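You operate a simulated robot arm through the tools that you are given. There is no shell and no other tool. Be economical: measure what you need, move in short steps, check, and stop when the job is done.

Carry out the task below with a simulated two-armed robot. There is one attempt and no reset: what you move stays moved.

JOB
Run the disc in the cleaner on its holder's setting, and clamp the book that stands in the press.
Fine: one whole run, lid on; needle in the green.

Only the result counts: the job must be done as asked and must still hold three seconds after the hand-in. Knocking over, shifting, dropping, spilling or breaking anything else fails it. A push-on lid holds only when it is set on centred and level and pressed home; a screw cap is set on level and turned clockwise until tight.

ROBOT AND FRAMES
Two 7-joint arms with two-finger grippers on one trunk, on a base that drives. Base frame: it is fixed to the floor where the robot stands at the start and does not move with it; the origin is under the middle of the robot, x ahead of it, y to its left, z up; the surface under the hand at the start is at about z = 0.86. Lengths are in m, angles in degrees, forces in N, time in s.
The left shoulder is at the start at [0.078, 0.151, 0.988], the right one opposite. With the tool pointing down near the work surface each hand reaches from about 0.22 to 0.78 m from the robot's upright axis, wherever it stands, measured 20 degrees to its own side. Places, roughly: book [0.5, 1.25, 1]; disc well [0.6, 0, 0.9]. Payload 2.54 kg a hand.
Tool frame (each hand has its own): the origin (TCP) lies between the finger pads and is the grasp point; the fingertips stand 0.03 m ahead of it; z points along the fingers, y is the line along which they close. Largest opening 0.116 m; the body of the gripper starts 0.095 m behind the TCP.
Orientation is that of the tool frame in the base frame, as a unit quaternion [x, y, z, w]. With the fingers straight down and closing along the base's y, the tool's x points along the base's -x, its y along +y and its z along -z.

CONTROLS
- The arms move only by the tool send_rows. It takes "left_plan", "right_plan" or both (then of equal length, played together; a hand with none holds still); each is a list of rows, each a list of 7 numbers: the shift along the tool's x, y, z in m, then the turn, a rotation vector about the tool's x, y, z in degrees, then the finger opening in m, from 0 to 0.116. In form: [[dx, dy, dz, rx, ry, rz, fingers], ...]. A call has 1 to 20 rows; each row is the pose to reach, as a shift and turn from the pose commanded when the call began, along the tool's axes at that moment. Each row takes 0.2 s and may step no farther than 0.05 m and 8.6 degrees from the row before; otherwise, or with a gripper value out of range, the whole call is refused. A pose out of reach is approached as far as the arm can. The call stops where the force on the tool passes 40 N (or 10 N more than at its start, if that is more) or the arm is blocked; 0.2 s more then pass. Each finger travels about 0.072 m/s and halts on what it meets, pressing with about 40 N; the grip force reading is that of the motor and also rises with nothing between the fingers. The clock runs only during rows and for 0.2 s after the last one: add rows that repeat a pose to give the fingers time. The reply holds the time, the measured pose of the TCP, the force on the tool along the base axes, the opening and the grip force, in the units named above and with some noise, with the torque about the TCP (base axes, N m) and any sound that the robot's microphone picked up.
- Cameras (640 x 400 px; columns grow to the right, rows downward): "scene" is now at [0.1494, -0.0311, 1.172]; the picture's right is [-0.38, -0.92, 0.00], its down [0.10, -0.04, -0.99] and it looks along [0.92, -0.38, 0.11] (base axes); focal length 214 px, centre (320, 200). "left" rides on the left gripper at [0.069, 0.015, -0.122] in its tool frame; the picture's right is [-0.21, 0.98, 0.00], its down [-0.83, -0.18, -0.53] and it looks along [-0.52, -0.11, 0.85] (tool axes); focal length 251 px, centre (320, 200). "right" rides on the right gripper at [0.069, -0.015, -0.122] in its tool frame; the picture's right is [0.21, 0.98, 0.00], its down [-0.83, 0.18, -0.53] and it looks along [-0.52, 0.11, 0.85] (tool axes); focal length 251 px, centre (320, 200). There is no depth. A picture from a camera that has moved, and an enlarged one, comes with that camera's place and axes in the base frame and with its lens.
- camera(camera): a new picture of that camera. It takes no simulated time.
- slide_trunk(by): slides the trunk up (or, below 0, down) by that many m; the arms and the scene camera ride with it, the base frame stays. It gives what a move gives, with no picture.
- drive_base(legs): drives the robot by 1 to 6 legs, each [ahead, left, turn to the left] in m, m and degrees, along the robot's own axes; the way and the turn of a leg run together, so that a leg with both is an arc; at most 1.5 m and 180 degrees a leg. The arms and the cameras ride along, it lands a little off, and it stops where it bumps. It gives what a move gives.
- turn_head(pan, tilt): turns the head with the scene camera to pan (to the left, within 80 degrees either way) and tilt (down, from -29 to 69), counted from straight ahead of the robot. It gives what a move gives.
- close_up(camera, box): a new picture of the part [left, top, right, bottom] of that camera's present view, enlarged. It takes no simulated time.
- finish_job(): hands the job in; it is judged then, once.

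Go step by step. Nothing tells you exact positions but the pictures and the camera data: compare them with the known pose of the tool, close in by small moves and look again before you grip or let go. The budget is 120 turns and 108 pictures, counting those below and the enlarged ones. Unless the task says otherwise, let go and move clear before handing in, and close with one line.

The tools are called after ">>>" by a JSON object that holds its "fn" and its "kwargs". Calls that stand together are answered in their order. send_rows: Moves the arms, as the interface text tells. Its arguments: {"type":"object","properties":{"left_plan":{"type":"array","items":{"type":"array","items":{"type":"number"}}},"right_plan":{"type":"array","items":{"type":"array","items":{"type":"number"}}}},"required":[]} The other tools are called the same way: slide_trunk (by) slides the trunk up or down; drive_base (legs) drives the base; turn_head (pan, tilt) turns the head that bears the scene camera; camera (camera) takes a picture; close_up (camera, box) takes an enlarged picture of a part of a camera's view; finish_job () hands the job in.

At the start:

```text
time_s: 0.0
left_tcp_pos: [0.4023, 0.063, 1.2408]
left_tcp_rot: [0.0, 1.0, 0.0, -0.001]
left_force: [0.1, 0.3, -0.7]
left_wrist_torque: [0.01, -0.02, 0.04]
left_grip_width: 0.1159
left_grasp_force: 0.0
right_tcp_pos: [0.411, -0.2504, 1.1767]
right_tcp_rot: [0.0, 1.0, 0.001, 0.001]
right_force: [-0.2, 1.0, 0.2]
right_wrist_torque: [0.01, 0.03, -0.01]
right_grip_width: 0.1157
right_grasp_force: 0.1
trunk travel left (down, up): [-0.225, 0.064]
robot x, y, heading: [-0.0013, -0.0043, 0.2]
head pan, tilt: [-22.6, -6.1]
```

scene: 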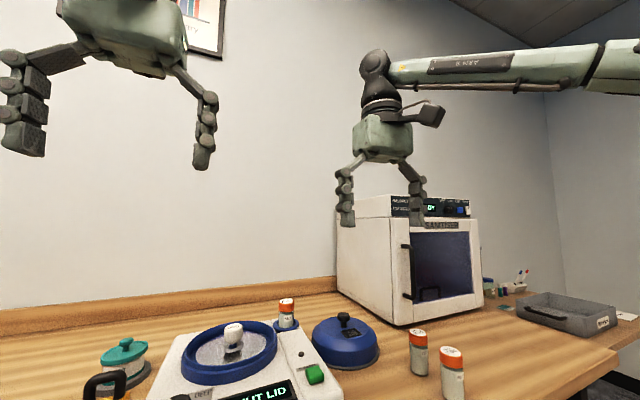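
right: 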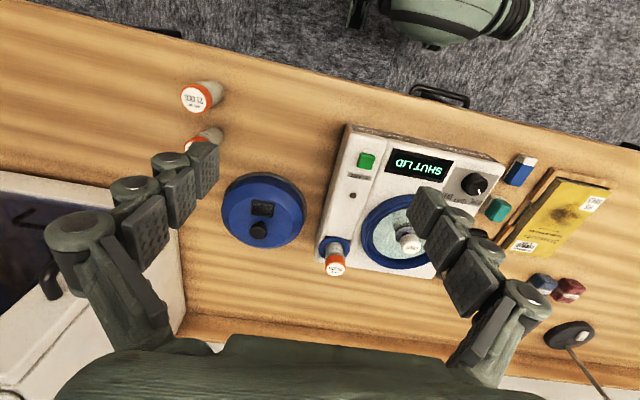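
left: 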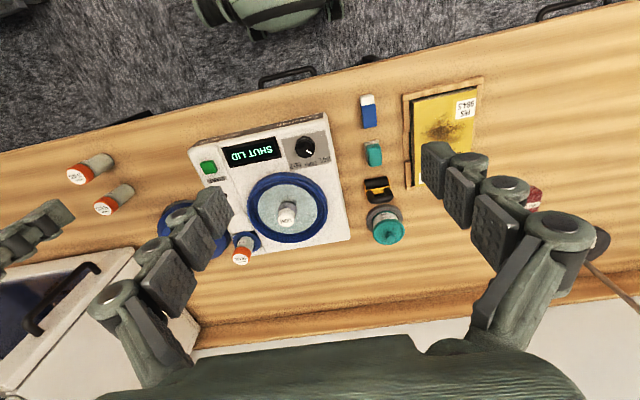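

I see a cleaner with a dial, green button and display "SHUT LID", with a blue lid to its right. I'll look closer at it and towards the press on the left.

>>> {"fn": "turn_head", "kwargs": {"pan": 0, "tilt": 45}}

>>> {"fn": "camera", "kwargs": {"camera": "scene"}}

>>> {"fn": "close_up", "kwargs": {"camera": "left", "box": [180, 110, 360, 270]}}

>>> {"fn": "turn_head", "kwargs": {"pan": 70, "tilt": 15}}

>>> {"fn": "camera", "kwargs": {"camera": "scene"}}

```text
time_s: 1.2
left_tcp_pos: [0.4028, 0.064, 1.2402]
left_tcp_rot: [0.0, 1.0, 0.0, 0.0]
left_force: [0.4, 0.5, -0.7]
left_wrist_torque: [-0.02, 0.02, 0.0]
left_grip_width: 0.116
left_grasp_force: 0.0
right_tcp_pos: [0.411, -0.2491, 1.1762]
right_tcp_rot: [0.0, 1.0, 0.0, -0.001]
right_force: [-0.1, 0.1, -0.6]
right_wrist_torque: [0.02, 0.01, 0.0]
right_grip_width: 0.1162
right_grasp_force: 0.1
trunk travel left (down, up): [-0.225, 0.064]
robot x, y, heading: [-0.0042, -0.0005, 0.1]
head pan, tilt: [0.0, 45.0]
```

```text
104 pictures are left
camera scene: at [0.1505, 0.0022, 1.0916], right [0.0, -1.0, 0.0], down [-0.71, 0.0, -0.71], along [0.71, 0.0, -0.71], focal length 214 px, centre (320, 200)
```

scene: 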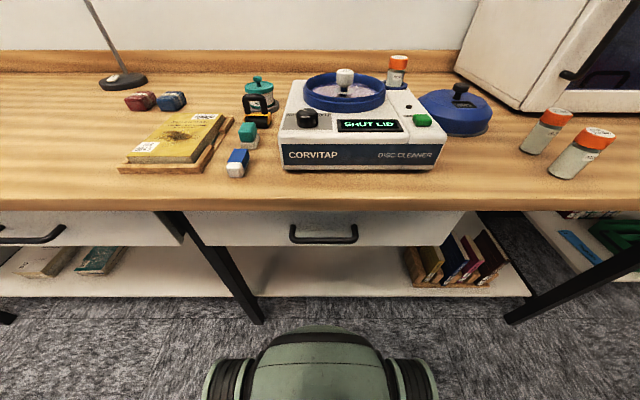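

```text
2.50 times, centred on (270, 190) of left
camera zoom: at [0.3314, 0.0781, 1.3628], right [0.21, 0.98, 0.0], down [0.83, -0.18, 0.53], along [0.52, -0.11, -0.85], focal length 629 px, centre (445, 225)
```

zoom: 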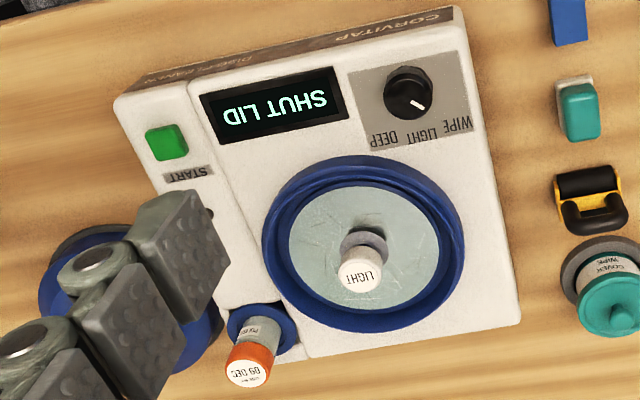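

```text
time_s: 2.6
left_tcp_pos: [0.4025, 0.0627, 1.2399]
left_tcp_rot: [0.0, 1.0, -0.001, 0.0]
left_force: [-0.3, -0.4, 0.3]
left_wrist_torque: [-0.01, 0.03, 0.0]
left_grip_width: 0.1161
left_grasp_force: 0.0
right_tcp_pos: [0.4112, -0.2494, 1.1771]
right_tcp_rot: [0.0, 1.0, 0.0, 0.0]
right_force: [0.0, 0.1, 0.1]
right_wrist_torque: [0.03, 0.02, 0.02]
right_grip_width: 0.116
right_grasp_force: 0.1
trunk travel left (down, up): [-0.225, 0.064]
robot x, y, heading: [0.0008, 0.0032, 0.0]
head pan, tilt: [70.0, 15.0]
```

```text
102 pictures are left
camera scene: at [0.1012, 0.0899, 1.1383], right [0.94, -0.34, 0.0], down [-0.09, -0.24, -0.97], along [0.33, 0.91, -0.26], focal length 214 px, centre (320, 200)
```

scene: 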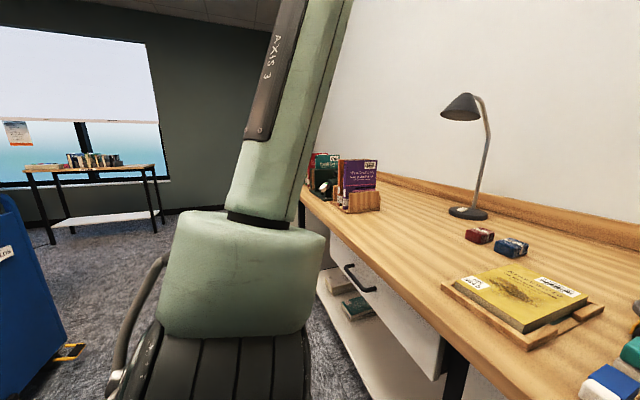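

>>> {"fn": "close_up", "kwargs": {"camera": "left", "box": [280, 130, 340, 170]}}

>>> {"fn": "close_up", "kwargs": {"camera": "left", "box": [230, 170, 340, 270]}}

>>> {"fn": "turn_head", "kwargs": {"pan": 0, "tilt": 35}}

>>> {"fn": "close_up", "kwargs": {"camera": "scene", "box": [220, 100, 500, 275]}}

```text
10.00 times, centred on (310, 150) of left
camera zoom: at [0.3314, 0.0781, 1.3628], right [0.21, 0.98, 0.0], down [0.83, -0.18, 0.53], along [0.52, -0.11, -0.85], focal length 2514 px, centre (420, 700)
```

zoom: 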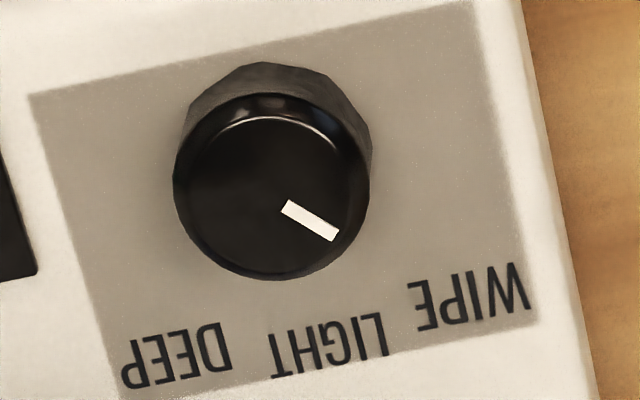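

```text
4.00 times, centred on (285, 220) of left
camera zoom: at [0.3314, 0.0781, 1.3628], right [0.21, 0.98, 0.0], down [0.83, -0.18, 0.53], along [0.52, -0.11, -0.85], focal length 1006 px, centre (460, 120)
```

zoom: 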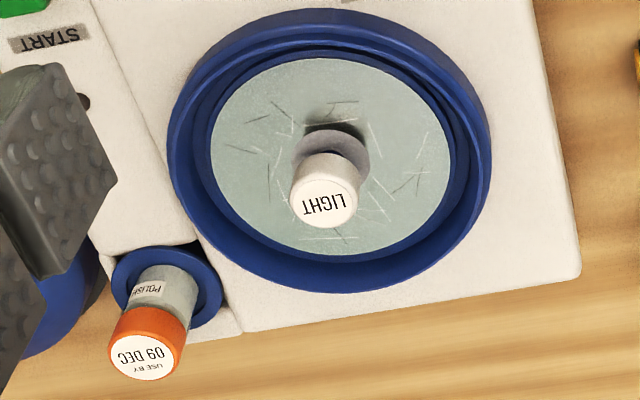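

```text
time_s: 4.0
left_tcp_pos: [0.4018, 0.0641, 1.2401]
left_tcp_rot: [0.0, 1.0, 0.001, 0.0]
left_force: [0.4, 0.6, 0.1]
left_wrist_torque: [-0.03, 0.0, 0.02]
left_grip_width: 0.1159
left_grasp_force: 0.0
right_tcp_pos: [0.412, -0.2498, 1.1764]
right_tcp_rot: [0.0, 1.0, -0.001, -0.001]
right_force: [0.3, -0.3, -1.1]
right_wrist_torque: [0.01, -0.01, -0.03]
right_grip_width: 0.1161
right_grasp_force: 0.0
trunk travel left (down, up): [-0.225, 0.064]
robot x, y, heading: [0.0018, -0.0002, 0.2]
head pan, tilt: [0.0, 35.0]
```

```text
2.29 times, centred on (360, 188) of scene
camera zoom: at [0.1573, 0.0023, 1.1064], right [0.0, -1.0, 0.0], down [-0.57, 0.0, -0.82], along [0.82, 0.0, -0.57], focal length 490 px, centre (229, 229)
```

zoom: 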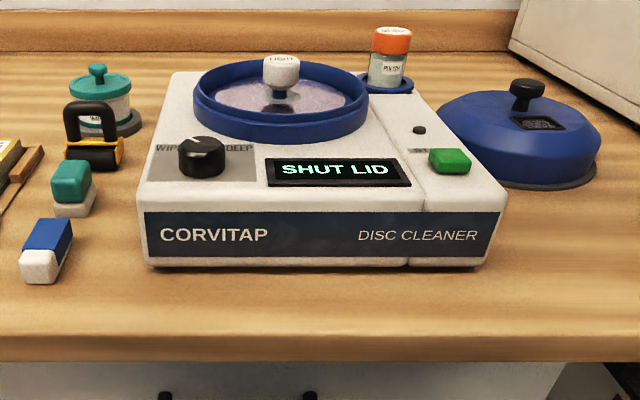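

The holder (white clamp knob) says LIGHT while the dial points at WIPE. A polish bottle with a use-by date stands in the machine; I'll check the other bottles, the lid label and the wall sign.

>>> {"fn": "close_up", "kwargs": {"camera": "right", "box": [170, 70, 310, 260]}}

>>> {"fn": "turn_head", "kwargs": {"pan": 0, "tilt": -20}}

>>> {"fn": "camera", "kwargs": {"camera": "scene"}}

>>> {"fn": "turn_head", "kwargs": {"pan": -50, "tilt": 20}}

>>> {"fn": "camera", "kwargs": {"camera": "scene"}}

```text
2.11 times, centred on (240, 165) of right
camera zoom: at [0.3433, -0.2649, 1.2979], right [-0.21, 0.98, 0.0], down [0.83, 0.18, 0.53], along [0.52, 0.11, -0.85], focal length 529 px, centre (488, 274)
```

zoom: 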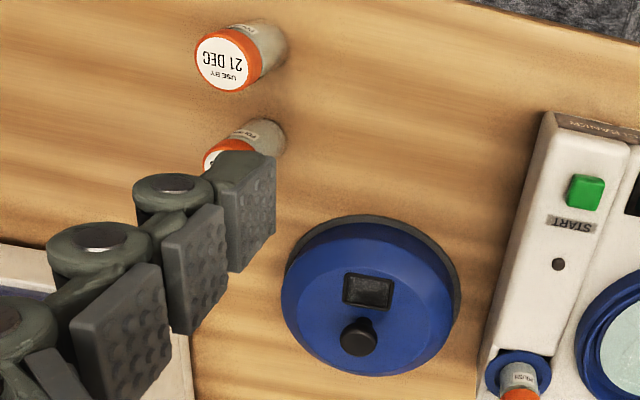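

```text
time_s: 5.3
left_tcp_pos: [0.4021, 0.0633, 1.2403]
left_tcp_rot: [-0.001, 1.0, 0.0, 0.0]
left_force: [-0.6, 0.3, -0.2]
left_wrist_torque: [-0.03, -0.03, 0.03]
left_grip_width: 0.1158
left_grasp_force: 0.1
right_tcp_pos: [0.4125, -0.249, 1.1779]
right_tcp_rot: [0.001, 1.0, 0.001, 0.0]
right_force: [1.0, 0.1, 0.4]
right_wrist_torque: [0.0, 0.0, -0.02]
right_grip_width: 0.1159
right_grasp_force: 0.1
trunk travel left (down, up): [-0.225, 0.064]
robot x, y, heading: [0.0013, 0.0016, 0.2]
head pan, tilt: [0.0, -20.0]
```

```text
97 pictures are left
camera scene: at [0.1453, 0.0022, 1.1917], right [0.0, -1.0, 0.0], down [0.34, 0.0, -0.94], along [0.94, 0.0, 0.34], focal length 214 px, centre (320, 200)
```

scene: 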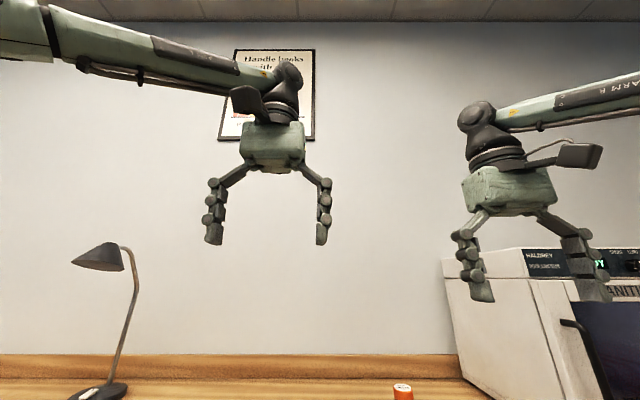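

```text
time_s: 6.4
left_tcp_pos: [0.4019, 0.0625, 1.2408]
left_tcp_rot: [0.0, 1.0, 0.0, 0.0]
left_force: [0.1, 0.4, -0.8]
left_wrist_torque: [0.0, 0.01, 0.01]
left_grip_width: 0.1159
left_grasp_force: 0.0
right_tcp_pos: [0.412, -0.2499, 1.177]
right_tcp_rot: [0.0, 1.0, 0.0, 0.001]
right_force: [-0.5, -0.2, 0.0]
right_wrist_torque: [0.0, -0.01, 0.01]
right_grip_width: 0.1161
right_grasp_force: 0.0
trunk travel left (down, up): [-0.225, 0.064]
robot x, y, heading: [0.0021, -0.0006, -0.0]
head pan, tilt: [-50.0, 20.0]
```

```text
96 pictures are left
camera scene: at [0.1291, -0.0691, 1.1303], right [-0.77, -0.64, 0.0], down [-0.22, 0.26, -0.94], along [0.6, -0.72, -0.34], focal length 214 px, centre (320, 200)
```

scene: 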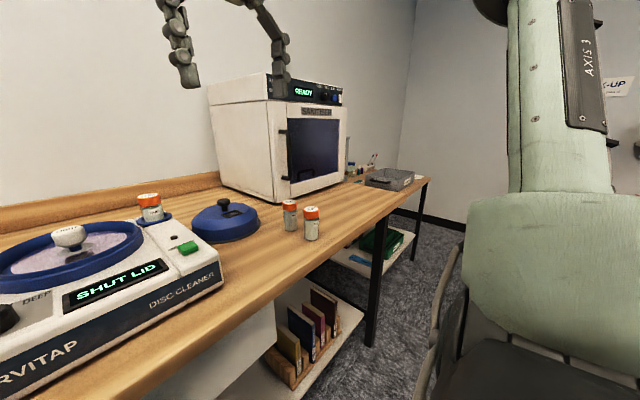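

The disc's holder reads LIGHT, and the dial (centre ≈[0.480, 0.022], top z≈0.945) points at WIPE, about 36° counter-clockwise from LIGHT. I'll bring the left hand over the dial, pre-turned by −18°, and look.

>>> {"fn": "send_rows", "kwargs": {"left_plan": [[-0.02, -0.01, 0.04, 0, 0, -6, 0.1], [-0.04, -0.02, 0.08, 0, 0, -12, 0.09], [-0.06, -0.03, 0.12, 0, 0, -18, 0.08], [-0.0775, -0.041, 0.16, 0, 0, -18, 0.07], [-0.0775, -0.041, 0.2, 0, 0, -18, 0.07], [-0.0775, -0.041, 0.2, 0, 0, -18, 0.07]]}}

>>> {"fn": "camera", "kwargs": {"camera": "left"}}

>>> {"fn": "turn_head", "kwargs": {"pan": 0, "tilt": 40}}

>>> {"fn": "camera", "kwargs": {"camera": "scene"}}

```text
time_s: 7.8
left_tcp_pos: [0.4798, 0.022, 1.0405]
left_tcp_rot: [-0.156, 0.988, -0.001, 0.001]
left_force: [0.0, 0.9, -0.7]
left_wrist_torque: [-0.01, 0.0, 0.02]
left_grip_width: 0.07
left_grasp_force: 0.0
right_tcp_pos: [0.4105, -0.2488, 1.1774]
right_tcp_rot: [0.0, 1.0, 0.0, 0.0]
right_force: [0.2, -0.5, 0.0]
right_wrist_torque: [0.0, 0.02, 0.01]
right_grip_width: 0.1161
right_grasp_force: 0.1
trunk travel left (down, up): [-0.225, 0.064]
robot x, y, heading: [-0.0005, 0.0006, -0.1]
head pan, tilt: [-50.0, 20.0]
```

```text
95 pictures are left
camera left: at [0.407, 0.0147, 1.1636], right [-0.1, 1.0, 0.0], down [0.84, 0.08, 0.53], along [0.53, 0.05, -0.85], focal length 251 px, centre (320, 200)
```

left: 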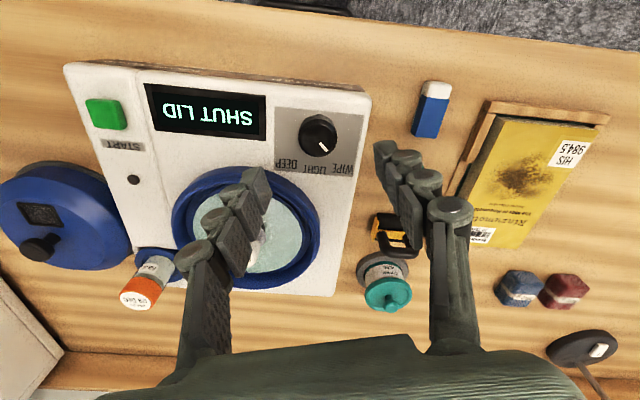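

```text
time_s: 9.0
left_tcp_pos: [0.4808, 0.0217, 1.0403]
left_tcp_rot: [-0.157, 0.988, -0.001, 0.0]
left_force: [0.1, -0.1, -0.3]
left_wrist_torque: [0.03, 0.04, 0.0]
left_grip_width: 0.0698
left_grasp_force: 0.0
right_tcp_pos: [0.4121, -0.2489, 1.1771]
right_tcp_rot: [0.001, 1.0, 0.0, -0.001]
right_force: [-0.4, 0.5, 0.3]
right_wrist_torque: [0.01, 0.03, -0.01]
right_grip_width: 0.116
right_grasp_force: 0.0
trunk travel left (down, up): [-0.225, 0.064]
robot x, y, heading: [0.0006, 0.0038, 0.2]
head pan, tilt: [0.0, 40.0]
```

```text
94 pictures are left
camera scene: at [0.1542, 0.0021, 1.0988], right [0.0, -1.0, 0.0], down [-0.64, 0.0, -0.77], along [0.77, 0.0, -0.64], focal length 214 px, centre (320, 200)
```

scene: 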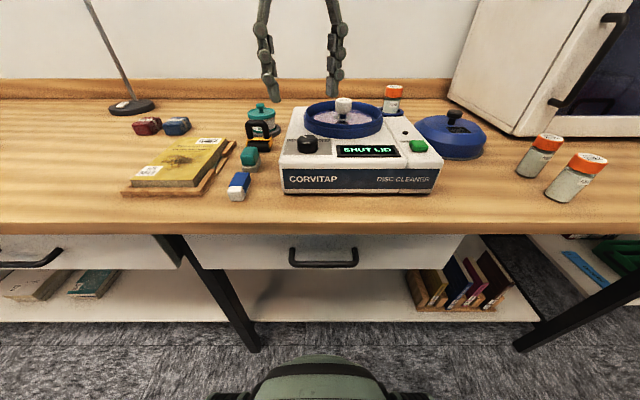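

The estimate holds: dial centre ≈[0.478, 0.021]. I'll lower around it with an open grip and check.

>>> {"fn": "send_rows", "kwargs": {"left_plan": [[0.002, 0.0, 0.04, 0, 0, 0, 0.07], [0.002, 0.0, 0.06, 0, 0, 0, 0.065], [0.002, 0.0, 0.072, 0, 0, 0, 0.065], [0.002, 0.0, 0.072, 0, 0, 0, 0.065]]}}

>>> {"fn": "close_up", "kwargs": {"camera": "scene", "box": [240, 80, 440, 205]}}

>>> {"fn": "camera", "kwargs": {"camera": "left"}}

```text
time_s: 10.0
left_tcp_pos: [0.4767, 0.0208, 0.9689]
left_tcp_rot: [-0.156, 0.988, 0.001, 0.001]
left_force: [-0.1, 0.8, -0.8]
left_wrist_torque: [0.01, -0.02, -0.01]
left_grip_width: 0.065
left_grasp_force: 0.1
right_tcp_pos: [0.4113, -0.2501, 1.1777]
right_tcp_rot: [0.0, 1.0, 0.0, -0.001]
right_force: [0.5, 0.1, -1.0]
right_wrist_torque: [0.02, -0.01, -0.02]
right_grip_width: 0.1163
right_grasp_force: 0.1
trunk travel left (down, up): [-0.225, 0.064]
robot x, y, heading: [0.0015, -0.0035, 0.2]
head pan, tilt: [0.0, 40.0]
```

```text
3.20 times, centred on (340, 142) of scene
camera zoom: at [0.1542, 0.0022, 1.0988], right [0.0, -1.0, 0.0], down [-0.64, 0.0, -0.77], along [0.77, 0.0, -0.64], focal length 686 px, centre (256, 384)
```

zoom: 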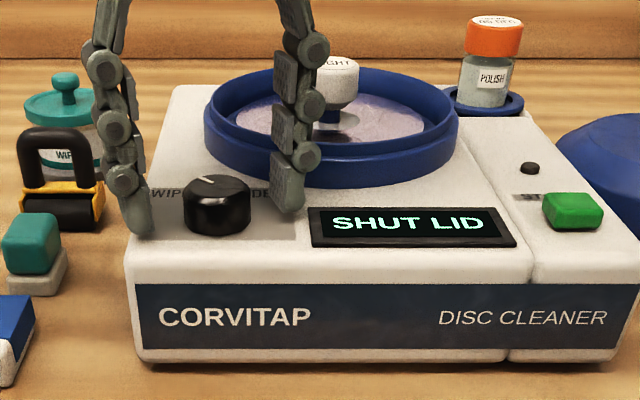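

```text
92 pictures are left
camera left: at [0.4044, 0.0142, 1.0911], right [-0.1, 1.0, 0.0], down [0.84, 0.08, 0.53], along [0.53, 0.05, -0.85], focal length 251 px, centre (320, 200)
```

left: 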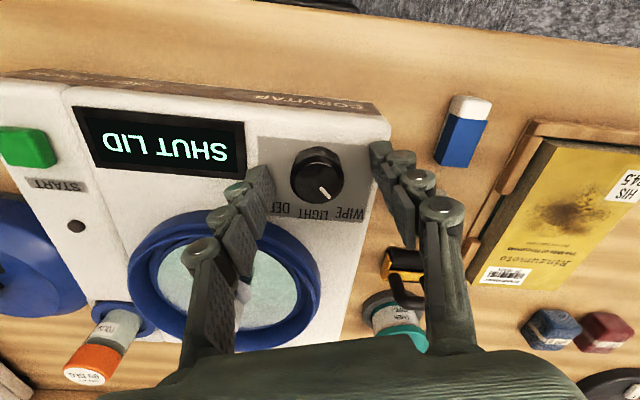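

The fingers straddle the dial. I'll lower slightly and close.

>>> {"fn": "send_rows", "kwargs": {"left_plan": [[0, 0, 0.007, 0, 0, 0, 0.065], [0, 0, 0.007, 0, 0, 0, 0.05], [0, 0, 0.007, 0, 0, 0, 0.036], [0, 0, 0.007, 0, 0, 0, 0.03], [0, 0, 0.007, 0, 0, 0, 0.03], [0, 0, 0.007, 0, 0, 0, 0.03]]}}

>>> {"fn": "close_up", "kwargs": {"camera": "scene", "box": [240, 80, 440, 205]}}

```text
time_s: 11.4
left_tcp_pos: [0.476, 0.022, 0.9646]
left_tcp_rot: [-0.157, 0.988, -0.002, 0.003]
left_force: [3.0, 9.2, 37.3]
left_wrist_torque: [1.36, 0.6, -0.23]
left_grip_width: 0.0404
left_grasp_force: 33.6
right_tcp_pos: [0.4109, -0.248, 1.1778]
right_tcp_rot: [0.0, 1.0, 0.0, 0.001]
right_force: [-0.5, -0.4, 0.1]
right_wrist_torque: [-0.03, 0.0, 0.0]
right_grip_width: 0.1162
right_grasp_force: 0.1
trunk travel left (down, up): [-0.225, 0.064]
robot x, y, heading: [0.0001, -0.0001, 0.1]
head pan, tilt: [0.0, 40.0]
```

```text
3.20 times, centred on (340, 142) of scene
camera zoom: at [0.1524, 0.0028, 1.0995], right [0.0, -1.0, 0.0], down [-0.64, 0.0, -0.77], along [0.77, 0.0, -0.64], focal length 686 px, centre (256, 384)
```

zoom: 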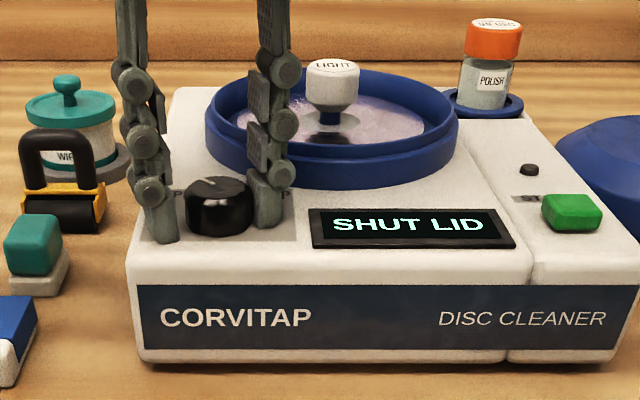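

The tips press on the panel (~37 N). I'll raise 4 mm while keeping the close command.

>>> {"fn": "send_rows", "kwargs": {"left_plan": [[0, 0, -0.005, 0, 0, 0, 0.03], [0, 0, -0.005, 0, 0, 0, 0.03], [0, 0, -0.005, 0, 0, 0, 0.03]]}}

>>> {"fn": "close_up", "kwargs": {"camera": "scene", "box": [240, 80, 440, 205]}}

```text
time_s: 12.2
left_tcp_pos: [0.4775, 0.0188, 0.9654]
left_tcp_rot: [-0.156, 0.988, -0.001, -0.001]
left_force: [1.0, -9.7, 2.3]
left_wrist_torque: [-0.28, -0.32, -0.06]
left_grip_width: 0.0333
left_grasp_force: 27.9
right_tcp_pos: [0.4116, -0.2511, 1.1755]
right_tcp_rot: [0.0, 1.0, 0.001, 0.001]
right_force: [-0.3, 0.5, 0.5]
right_wrist_torque: [0.01, 0.0, -0.03]
right_grip_width: 0.116
right_grasp_force: 0.0
trunk travel left (down, up): [-0.225, 0.064]
robot x, y, heading: [0.0011, -0.0009, -0.1]
head pan, tilt: [0.0, 40.0]
```

```text
3.20 times, centred on (340, 142) of scene
camera zoom: at [0.1543, 0.0012, 1.0985], right [0.0, -1.0, 0.0], down [-0.64, 0.0, -0.77], along [0.77, 0.0, -0.64], focal length 686 px, centre (256, 384)
```

zoom: 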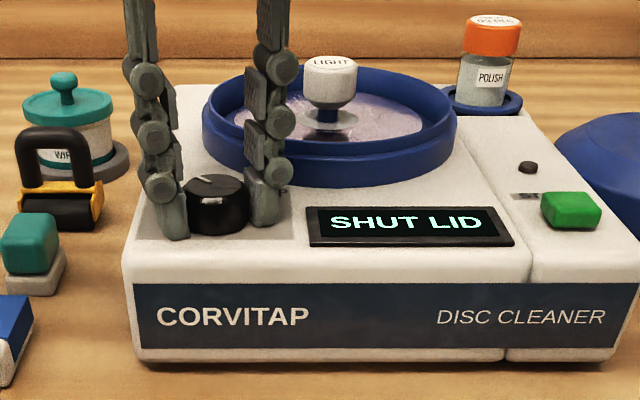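

The dial is gripped (33 mm). I'll turn it clockwise (+z of tool) by 36°.

>>> {"fn": "send_rows", "kwargs": {"left_plan": [[0, -0.001, 0, 0, 0, 6, 0.03], [0, -0.001, 0, 0, 0, 12, 0.03], [0, -0.001, 0, 0, 0, 18, 0.03], [0, -0.001, 0, 0, 0, 24, 0.03], [0, -0.001, 0, 0, 0, 30, 0.03], [0, -0.001, 0, 0, 0, 37, 0.03], [0, -0.001, 0, 0, 0, 37, 0.03]]}}

>>> {"fn": "close_up", "kwargs": {"camera": "left", "box": [240, 100, 400, 200]}}

>>> {"fn": "close_up", "kwargs": {"camera": "scene", "box": [280, 120, 360, 170]}}

```text
time_s: 13.8
left_tcp_pos: [0.4774, 0.0203, 0.9653]
left_tcp_rot: [0.167, 0.986, 0.001, -0.002]
left_force: [-18.2, -2.0, -22.4]
left_wrist_torque: [0.26, 0.82, -0.04]
left_grip_width: 0.033
left_grasp_force: 44.8
right_tcp_pos: [0.412, -0.2483, 1.1767]
right_tcp_rot: [-0.001, 1.0, 0.0, -0.001]
right_force: [-0.6, -0.4, -0.4]
right_wrist_torque: [-0.03, -0.02, 0.01]
right_grip_width: 0.116
right_grasp_force: 0.1
trunk travel left (down, up): [-0.225, 0.064]
robot x, y, heading: [0.0006, -0.0023, -0.2]
head pan, tilt: [0.0, 40.0]
```

```text
4.00 times, centred on (320, 150) of left
camera zoom: at [0.4154, 0.0574, 1.0879], right [0.52, 0.85, 0.0], down [0.72, -0.44, 0.53], along [0.45, -0.28, -0.85], focal length 1006 px, centre (320, 400)
```

zoom: 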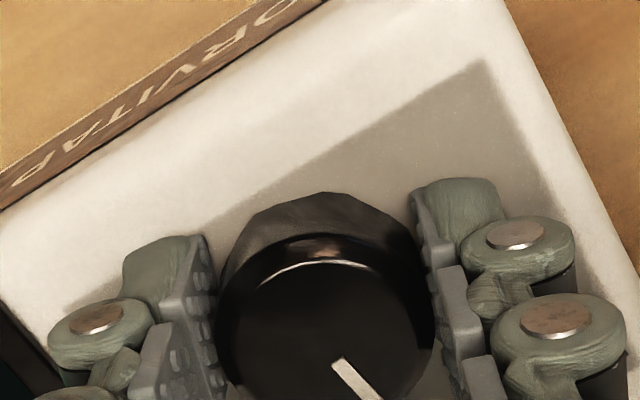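

```text
8.00 times, centred on (320, 145) of scene
camera zoom: at [0.1541, 0.0021, 1.0987], right [0.0, -1.0, 0.0], down [-0.64, 0.0, -0.77], along [0.77, 0.0, -0.64], focal length 1716 px, centre (320, 640)
```

zoom: 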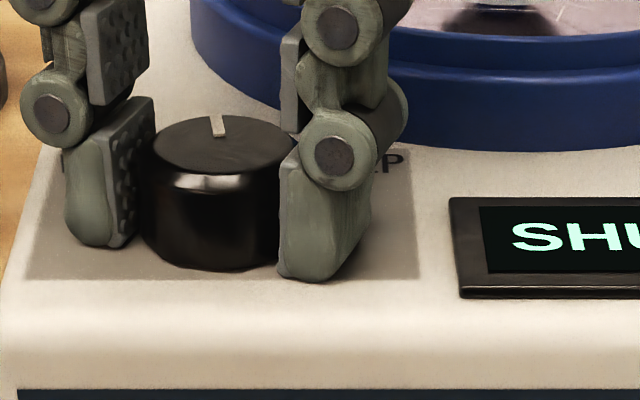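

The pointer now faces straight back at LIGHT. I'll release, lift and verify.

>>> {"fn": "send_rows", "kwargs": {"left_plan": [[0, 0, 0, 0, 0, 0, 0.045], [0, 0, 0, 0, 0, 0, 0.065], [0, 0, -0.02, 0, 0, 0, 0.065], [0, 0, -0.06, 0, 0, -6, 0.065], [0, 0, -0.1, 0, 0, -12, 0.065], [0, 0, -0.14, 0, 0, -18, 0.065], [0, 0.04, -0.16, 0, 0, -18, 0.065], [0, 0.08, -0.16, 0, 0, -18, 0.065]]}}

>>> {"fn": "close_up", "kwargs": {"camera": "scene", "box": [240, 80, 480, 230]}}

>>> {"fn": "close_up", "kwargs": {"camera": "left", "box": [180, 100, 340, 200]}}

>>> {"fn": "close_up", "kwargs": {"camera": "right", "box": [200, 150, 330, 260]}}

```text
time_s: 15.6
left_tcp_pos: [0.5045, 0.0974, 1.128]
left_tcp_rot: [0.009, 1.0, -0.001, 0.0]
left_force: [0.0, 0.3, -0.4]
left_wrist_torque: [-0.02, -0.04, 0.02]
left_grip_width: 0.065
left_grasp_force: 0.0
right_tcp_pos: [0.4122, -0.249, 1.1775]
right_tcp_rot: [0.0, 1.0, 0.0, 0.0]
right_force: [-0.3, 0.0, 0.1]
right_wrist_torque: [-0.01, -0.03, 0.01]
right_grip_width: 0.1157
right_grasp_force: 0.0
trunk travel left (down, up): [-0.225, 0.064]
robot x, y, heading: [-0.002, 0.001, 0.1]
head pan, tilt: [0.0, 40.0]
```

```text
2.67 times, centred on (360, 155) of scene
camera zoom: at [0.1543, 0.0027, 1.0988], right [0.0, -1.0, 0.0], down [-0.64, 0.0, -0.77], along [0.77, 0.0, -0.64], focal length 572 px, centre (213, 320)
```

zoom: 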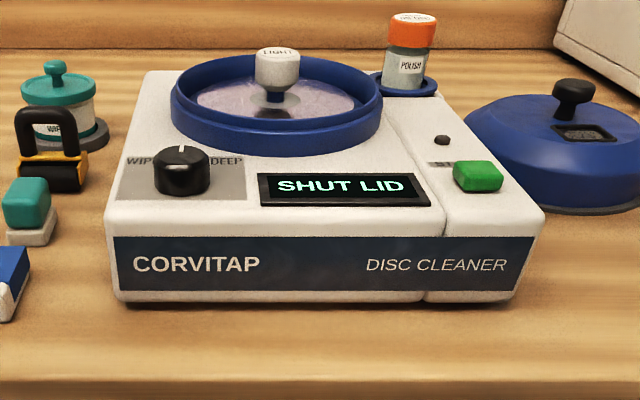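

```text
4.00 times, centred on (260, 150) of left
camera zoom: at [0.4337, 0.1144, 1.2511], right [0.23, 0.97, 0.0], down [0.82, -0.19, 0.53], along [0.52, -0.12, -0.85], focal length 1006 px, centre (560, 400)
```

zoom: 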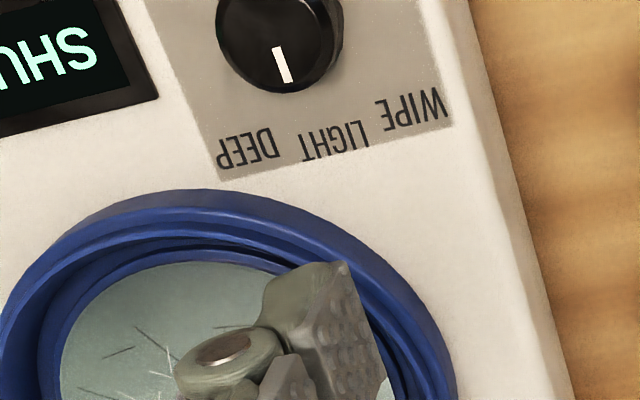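

```text
3.64 times, centred on (265, 205) of right
camera zoom: at [0.3434, -0.2643, 1.298], right [-0.21, 0.98, 0.0], down [0.83, 0.18, 0.53], along [0.52, 0.11, -0.85], focal length 914 px, centre (520, 182)
```

zoom: 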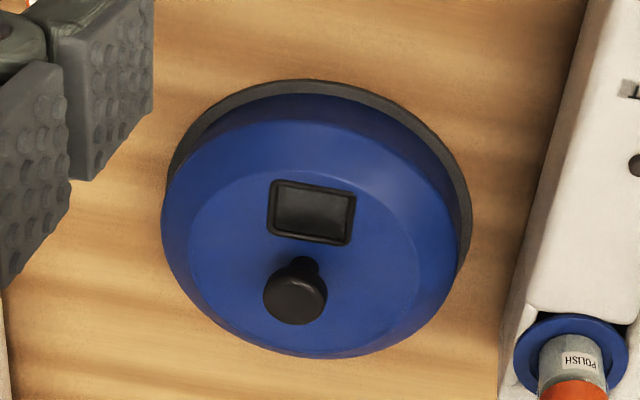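

The dial reads LIGHT. The lid knob is at about [0.656, −0.311], top z≈0.935. I'll park the left hand aside and bring the right one above the lid knob.

>>> {"fn": "send_rows", "kwargs": {"left_plan": [[0.01, 0.03, -0.01, 0, 0, 0, 0.065], [0.02, 0.06, -0.02, 0, 0, 0, 0.065], [0.03, 0.09, -0.03, 0, 0, 0, 0.065], [0.04, 0.12, -0.04, 0, 0, 0, 0.065], [0.05, 0.15, -0.05, 0, 0, 0, 0.065], [0.05, 0.17, -0.06, 0, 0, 0, 0.065], [0.05, 0.17, -0.06, 0, 0, 0, 0.065]], "right_plan": [[-0.04, -0.01, 0.0, 0, 0, 0, 0.1], [-0.08, -0.02, 0.02, 0, 0, 0, 0.09], [-0.12, -0.03, 0.04, 0, 0, 0, 0.08], [-0.16, -0.04, 0.06, 0, 0, 0, 0.07], [-0.2, -0.05, 0.08, 0, 0, 0, 0.07], [-0.244, -0.062, 0.1, 0, 0, 0, 0.07], [-0.244, -0.062, 0.137, 0, 0, 0, 0.07]]}}

>>> {"fn": "camera", "kwargs": {"camera": "right"}}

>>> {"fn": "camera", "kwargs": {"camera": "scene"}}

```text
time_s: 17.2
left_tcp_pos: [0.458, 0.2683, 1.185]
left_tcp_rot: [0.01, 1.0, 0.0, 0.0]
left_force: [0.2, 0.3, 0.2]
left_wrist_torque: [-0.01, 0.01, -0.02]
left_grip_width: 0.0647
left_grasp_force: 0.1
right_tcp_pos: [0.6475, -0.3152, 1.0364]
right_tcp_rot: [0.0, 1.0, 0.001, 0.0]
right_force: [-0.1, -0.3, -0.4]
right_wrist_torque: [0.01, 0.04, -0.01]
right_grip_width: 0.0698
right_grasp_force: 0.0
right hand out of reach, approached as far as the arm can: row 5, 6, 7
trunk travel left (down, up): [-0.225, 0.064]
robot x, y, heading: [0.0012, -0.0001, 0.2]
head pan, tilt: [0.0, 40.0]
```

```text
84 pictures are left
camera right: at [0.5791, -0.3306, 1.1564], right [-0.21, 0.98, 0.0], down [0.83, 0.18, 0.53], along [0.52, 0.11, -0.85], focal length 251 px, centre (320, 200)
```

right: 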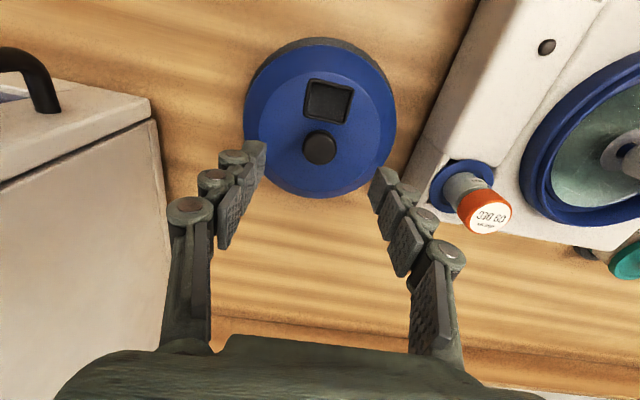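

```text
83 pictures are left
camera scene: at [0.1547, 0.0022, 1.0987], right [0.0, -1.0, 0.0], down [-0.64, 0.0, -0.77], along [0.77, 0.0, -0.64], focal length 214 px, centre (320, 200)
```

scene: 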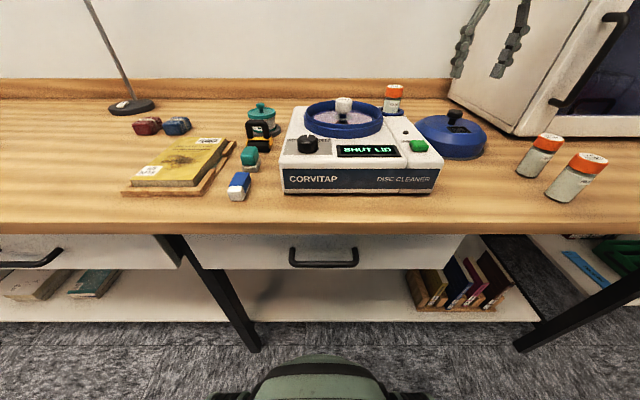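

The right hand is at its reach limit just short of the lid knob (now placed at ≈[0.659, −0.314]). I'll drive ahead 6 cm.

>>> {"fn": "drive_base", "kwargs": {"legs": [[0.06, 0, 0]]}}

>>> {"fn": "camera", "kwargs": {"camera": "right"}}

```text
time_s: 18.2
left_tcp_pos: [0.5182, 0.2682, 1.1848]
left_tcp_rot: [0.008, 1.0, 0.0, -0.001]
left_force: [1.1, -0.7, -0.9]
left_wrist_torque: [0.02, 0.04, 0.02]
left_grip_width: 0.0647
left_grasp_force: 0.2
right_tcp_pos: [0.7072, -0.3152, 1.0356]
right_tcp_rot: [0.001, 1.0, 0.001, 0.0]
right_force: [-0.5, 0.3, -1.0]
right_wrist_torque: [-0.01, 0.02, -0.02]
right_grip_width: 0.0701
right_grasp_force: 0.0
trunk travel left (down, up): [-0.225, 0.064]
robot x, y, heading: [0.0603, 0.0006, 0.0]
head pan, tilt: [0.0, 40.0]
```

```text
82 pictures are left
camera right: at [0.6382, -0.3305, 1.1567], right [-0.21, 0.98, 0.0], down [0.83, 0.18, 0.53], along [0.52, 0.11, -0.85], focal length 251 px, centre (320, 200)
```

right: 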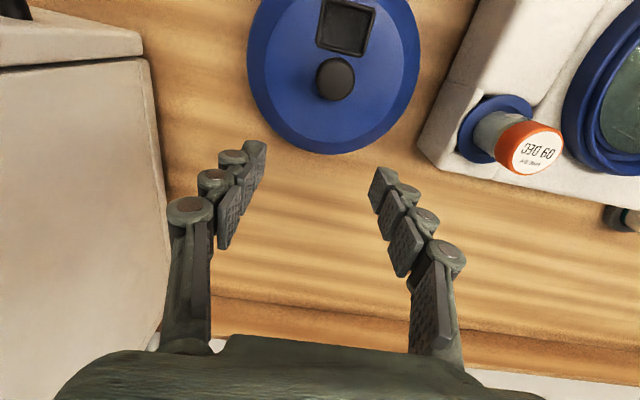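

Both views agree on the knob at [0.659, −0.314, top 0.935]. I'll move back over it and check the pose.

>>> {"fn": "send_rows", "kwargs": {"right_plan": [[0.03, 0.001, 0, 0, 0, 0, 0.07], [0.048, 0.001, 0.02, 0, 0, 0, 0.07], [0.048, 0.001, 0.03, 0, 0, 0, 0.07], [0.048, 0.001, 0.03, 0, 0, 0, 0.07]]}}

>>> {"fn": "camera", "kwargs": {"camera": "right"}}

```text
time_s: 19.2
left_tcp_pos: [0.5164, 0.2669, 1.186]
left_tcp_rot: [0.009, 1.0, 0.0, 0.0]
left_force: [0.4, -1.0, 0.0]
left_wrist_torque: [0.0, -0.01, 0.02]
left_grip_width: 0.0652
left_grasp_force: 0.0
right_tcp_pos: [0.6563, -0.3146, 1.0067]
right_tcp_rot: [-0.001, 1.0, 0.001, 0.001]
right_force: [-0.4, -0.4, -1.0]
right_wrist_torque: [0.02, -0.02, 0.01]
right_grip_width: 0.0698
right_grasp_force: 0.0
trunk travel left (down, up): [-0.225, 0.064]
robot x, y, heading: [0.063, 0.0007, -0.1]
head pan, tilt: [0.0, 40.0]
```

```text
81 pictures are left
camera right: at [0.5878, -0.3312, 1.1272], right [-0.21, 0.98, 0.0], down [0.82, 0.18, 0.54], along [0.52, 0.12, -0.84], focal length 251 px, centre (320, 200)
```

right: 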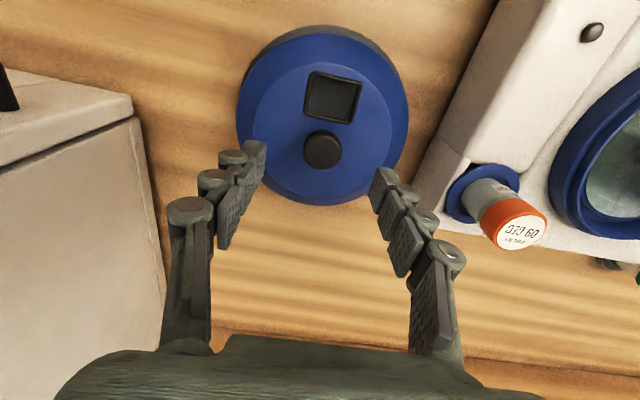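

>>> {"fn": "send_rows", "kwargs": {"right_plan": [[-0.003, 0.001, 0.03, 0, 0, 0, 0.065], [-0.003, 0.001, 0.05, 0, 0, 0, 0.06], [-0.003, 0.001, 0.058, 0, 0, 0, 0.06], [-0.003, 0.001, 0.058, 0, 0, 0, 0.06]]}}

>>> {"fn": "camera", "kwargs": {"camera": "right"}}

>>> {"fn": "close_up", "kwargs": {"camera": "scene", "box": [360, 60, 560, 185]}}

```text
time_s: 20.2
left_tcp_pos: [0.5167, 0.2678, 1.1853]
left_tcp_rot: [0.009, 1.0, 0.001, 0.0]
left_force: [1.0, 0.2, 0.3]
left_wrist_torque: [0.04, 0.0, 0.01]
left_grip_width: 0.065
left_grasp_force: 0.0
right_tcp_pos: [0.6606, -0.312, 0.9486]
right_tcp_rot: [0.0, 1.0, -0.001, 0.001]
right_force: [0.0, 0.1, 0.2]
right_wrist_torque: [-0.02, 0.0, 0.02]
right_grip_width: 0.06
right_grasp_force: 0.0
trunk travel left (down, up): [-0.225, 0.064]
robot x, y, heading: [0.0606, 0.0002, 0.1]
head pan, tilt: [0.0, 40.0]
```

```text
80 pictures are left
camera right: at [0.5916, -0.3278, 1.0686], right [-0.21, 0.98, 0.0], down [0.82, 0.18, 0.54], along [0.52, 0.11, -0.84], focal length 251 px, centre (320, 200)
```

right: 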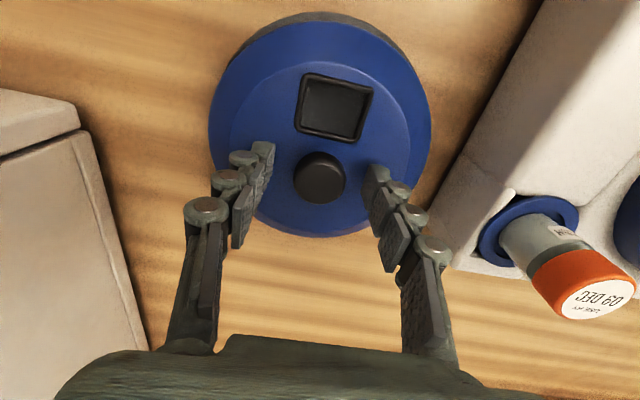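

```text
3.20 times, centred on (460, 122) of scene
camera zoom: at [0.2134, 0.0022, 1.0988], right [0.0, -1.0, 0.0], down [-0.64, 0.0, -0.77], along [0.77, 0.0, -0.64], focal length 686 px, centre (-128, 448)
```

zoom: 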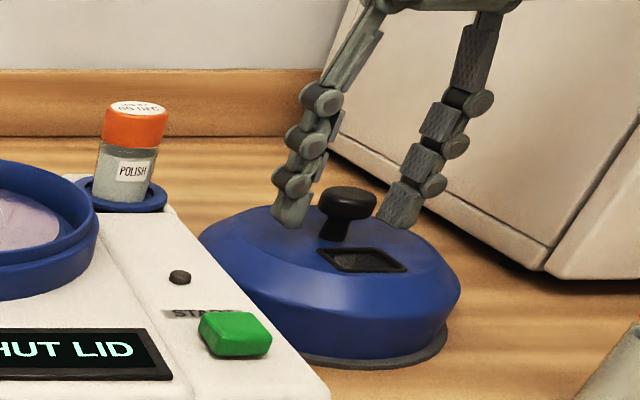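

The fingers straddle the knob head. Closing gently and checking the grip.

>>> {"fn": "send_rows", "kwargs": {"right_plan": [[0, 0, 0.001, 0, 0, 0, 0.045], [0, 0, 0.001, 0, 0, 0, 0.03], [0, 0, 0.001, 0, 0, 0, 0.022], [0, 0, 0.001, 0, 0, 0, 0.02], [0, 0, 0.001, 0, 0, 0, 0.02]]}}

>>> {"fn": "close_up", "kwargs": {"camera": "scene", "box": [360, 60, 560, 185]}}

```text
time_s: 21.4
left_tcp_pos: [0.5168, 0.2676, 1.1853]
left_tcp_rot: [0.009, 1.0, 0.001, 0.0]
left_force: [0.9, -0.4, 1.1]
left_wrist_torque: [0.0, 0.0, 0.01]
left_grip_width: 0.0652
left_grasp_force: 0.1
right_tcp_pos: [0.6623, -0.312, 0.9472]
right_tcp_rot: [0.0, 1.0, -0.001, 0.0]
right_force: [-1.0, 0.2, 0.8]
right_wrist_torque: [0.02, 0.02, -0.03]
right_grip_width: 0.0299
right_grasp_force: 39.9
trunk travel left (down, up): [-0.225, 0.064]
robot x, y, heading: [0.0591, -0.0019, -0.1]
head pan, tilt: [0.0, 40.0]
```

```text
3.20 times, centred on (460, 122) of scene
camera zoom: at [0.2135, 0.0021, 1.0988], right [0.0, -1.0, 0.0], down [-0.64, 0.0, -0.77], along [0.77, 0.0, -0.64], focal length 686 px, centre (-128, 448)
```

zoom: 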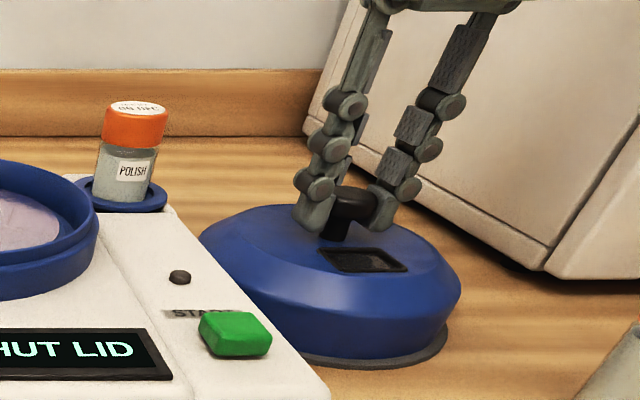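

The knob is held (30 mm). Lifting straight up about 17 cm so the lid clears the polish bottle (top z≈0.99).

>>> {"fn": "send_rows", "kwargs": {"right_plan": [[0, 0, -0.02, 0, 0, 0, 0.02], [0, 0, -0.05, 0, 0, 0, 0.02], [0, 0, -0.08, 0, 0, 0, 0.02], [0, 0, -0.11, 0, 0, 0, 0.02], [0, 0, -0.14, 0, 0, 0, 0.02], [0, 0, -0.175, 0, 0, 0, 0.02], [0, 0, -0.175, 0, 0, 0, 0.02]]}}

>>> {"fn": "camera", "kwargs": {"camera": "right"}}

>>> {"fn": "camera", "kwargs": {"camera": "scene"}}

```text
time_s: 23.0
left_tcp_pos: [0.5162, 0.2673, 1.1858]
left_tcp_rot: [0.008, 1.0, 0.0, 0.0]
left_force: [0.4, 0.7, -0.4]
left_wrist_torque: [0.04, 0.01, -0.01]
left_grip_width: 0.0649
left_grasp_force: 0.0
right_tcp_pos: [0.6536, -0.3146, 1.1144]
right_tcp_rot: [0.001, 1.0, 0.001, 0.002]
right_force: [-1.0, -0.1, -1.7]
right_wrist_torque: [-0.02, 0.01, 0.01]
right_grip_width: 0.0297
right_grasp_force: 40.1
right hand out of reach, approached as far as the arm can: row 6, 7
trunk travel left (down, up): [-0.225, 0.064]
robot x, y, heading: [0.0594, 0.0002, 0.0]
head pan, tilt: [0.0, 40.0]
```

```text
77 pictures are left
camera right: at [0.5843, -0.3302, 1.2346], right [-0.21, 0.98, 0.0], down [0.82, 0.18, 0.54], along [0.53, 0.12, -0.84], focal length 251 px, centre (320, 200)
```

right: 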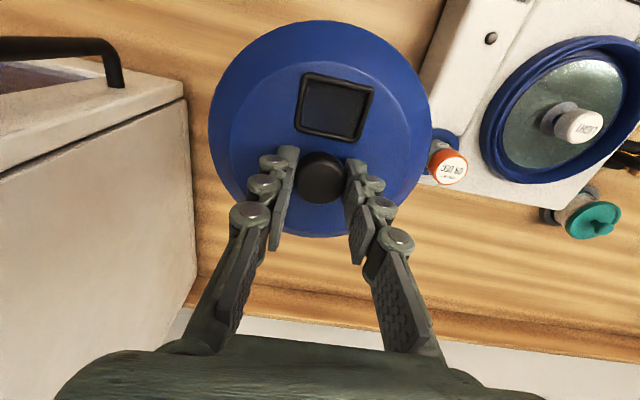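

```text
76 pictures are left
camera scene: at [0.2138, 0.0021, 1.0987], right [0.0, -1.0, 0.0], down [-0.64, 0.0, -0.77], along [0.77, 0.0, -0.64], focal length 214 px, centre (320, 200)
```

scene: 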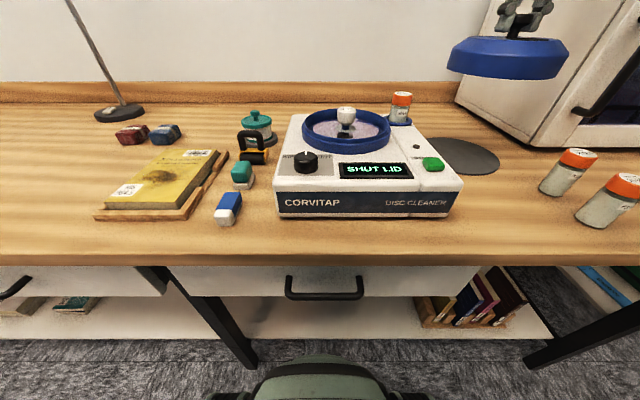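

The lid hangs level. Now I refine the ring centre before moving over it.

>>> {"fn": "close_up", "kwargs": {"camera": "scene", "box": [290, 90, 402, 160]}}

>>> {"fn": "close_up", "kwargs": {"camera": "right", "box": [470, 20, 640, 200]}}

>>> {"fn": "camera", "kwargs": {"camera": "left"}}

```text
5.71 times, centred on (346, 125) of scene
camera zoom: at [0.2138, 0.0021, 1.0987], right [0.0, -1.0, 0.0], down [-0.64, 0.0, -0.77], along [0.77, 0.0, -0.64], focal length 1226 px, centre (171, 629)
```

zoom: 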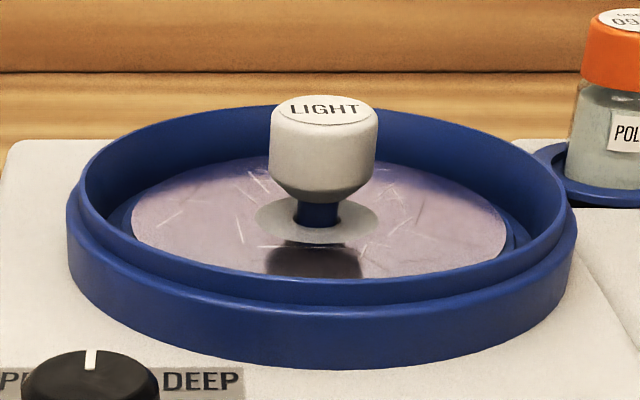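

```text
2.22 times, centred on (555, 110) of right
camera zoom: at [0.5843, -0.3302, 1.2346], right [-0.21, 0.98, 0.0], down [0.82, 0.18, 0.54], along [0.53, 0.12, -0.84], focal length 559 px, centre (-202, 400)
```

zoom: 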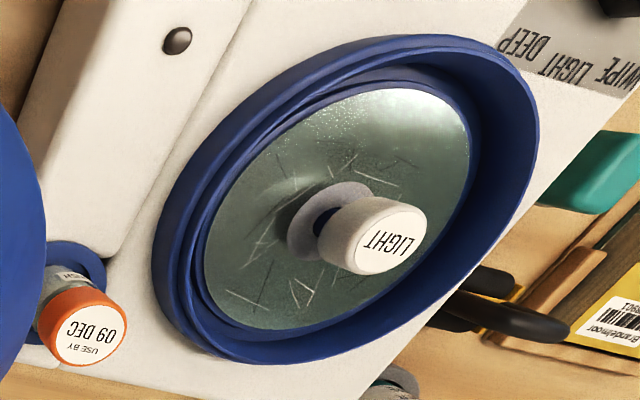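

```text
73 pictures are left
camera left: at [0.4462, 0.2838, 1.3081], right [0.23, 0.97, 0.0], down [0.82, -0.2, 0.53], along [0.52, -0.12, -0.85], focal length 251 px, centre (320, 200)
```

left: 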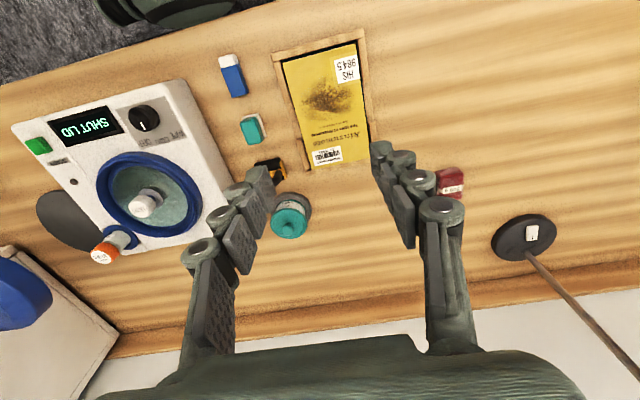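

The ring axis comes out at ≈[0.599, −0.045]. Moving the lid over it, staying high.

>>> {"fn": "send_rows", "kwargs": {"right_plan": [[0.01, 0.04, -0.005, 0, 0, 0, 0.02], [0.02, 0.08, -0.005, 0, 0, 0, 0.02], [0.03, 0.12, -0.005, 0, 0, 0, 0.02], [0.04, 0.16, -0.005, 0, 0, 0, 0.02], [0.05, 0.2, 0, 0, 0, 0, 0.02], [0.0546, 0.24, 0.0, 0, 0, 0, 0.02], [0.0546, 0.27, 0.0, 0, 0, 0, 0.02], [0.0546, 0.27, 0.0, 0, 0, 0, 0.02]]}}

>>> {"fn": "camera", "kwargs": {"camera": "right"}}

>>> {"fn": "camera", "kwargs": {"camera": "scene"}}

>>> {"fn": "camera", "kwargs": {"camera": "left"}}

```text
time_s: 24.8
left_tcp_pos: [0.5169, 0.2691, 1.1848]
left_tcp_rot: [0.009, 1.0, 0.0, 0.0]
left_force: [-0.1, -0.3, 0.0]
left_wrist_torque: [0.03, 0.01, 0.02]
left_grip_width: 0.0651
left_grasp_force: 0.1
right_tcp_pos: [0.5492, -0.1343, 1.0825]
right_tcp_rot: [0.0, 1.0, -0.001, 0.001]
right_force: [-0.3, -0.2, -0.8]
right_wrist_torque: [-0.01, -0.02, 0.01]
right_grip_width: 0.0298
right_grasp_force: 39.4
right hand out of reach, approached as far as the arm can: row 1, 2, 3, 4, 5, 6, 7, 8
trunk travel left (down, up): [-0.225, 0.064]
robot x, y, heading: [0.059, -0.0019, 0.0]
head pan, tilt: [0.0, 40.0]
```

```text
72 pictures are left
camera right: at [0.4803, -0.1496, 1.2035], right [-0.21, 0.98, 0.0], down [0.83, 0.18, 0.54], along [0.52, 0.11, -0.84], focal length 251 px, centre (320, 200)
```

right: 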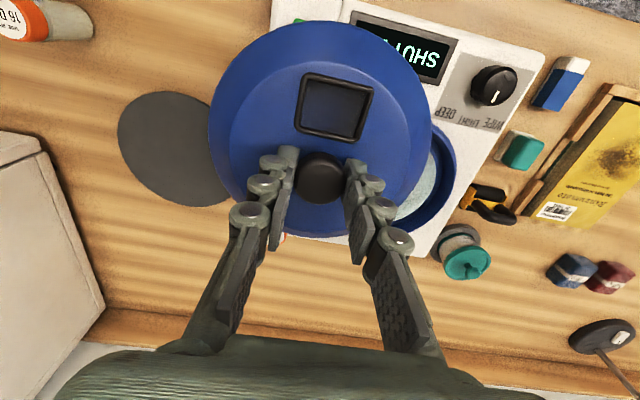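

```text
71 pictures are left
camera scene: at [0.2135, 0.0021, 1.0988], right [0.0, -1.0, 0.0], down [-0.64, 0.0, -0.77], along [0.77, 0.0, -0.64], focal length 214 px, centre (320, 200)
```

scene: 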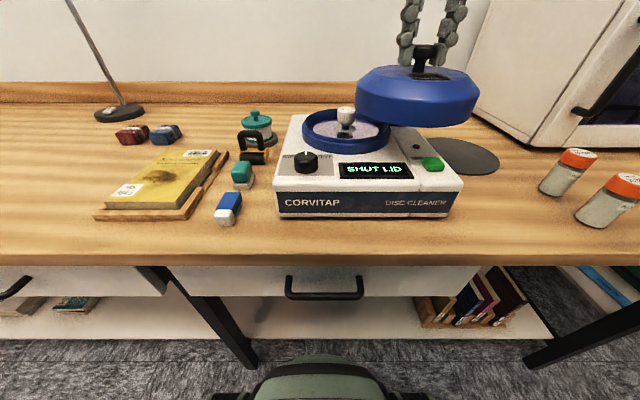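

```text
70 pictures are left
camera left: at [0.4458, 0.2839, 1.3082], right [0.23, 0.97, 0.0], down [0.82, -0.2, 0.53], along [0.52, -0.12, -0.85], focal length 251 px, centre (320, 200)
```

left: 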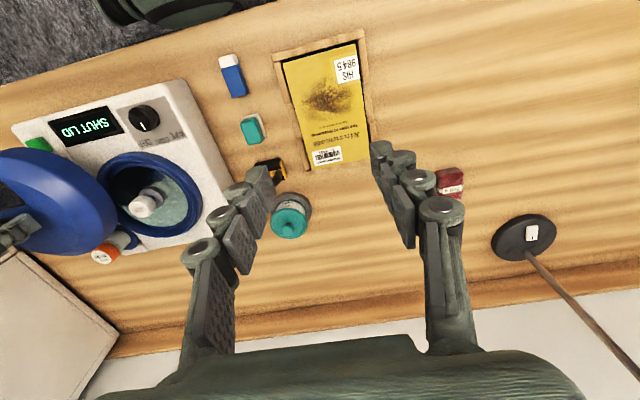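

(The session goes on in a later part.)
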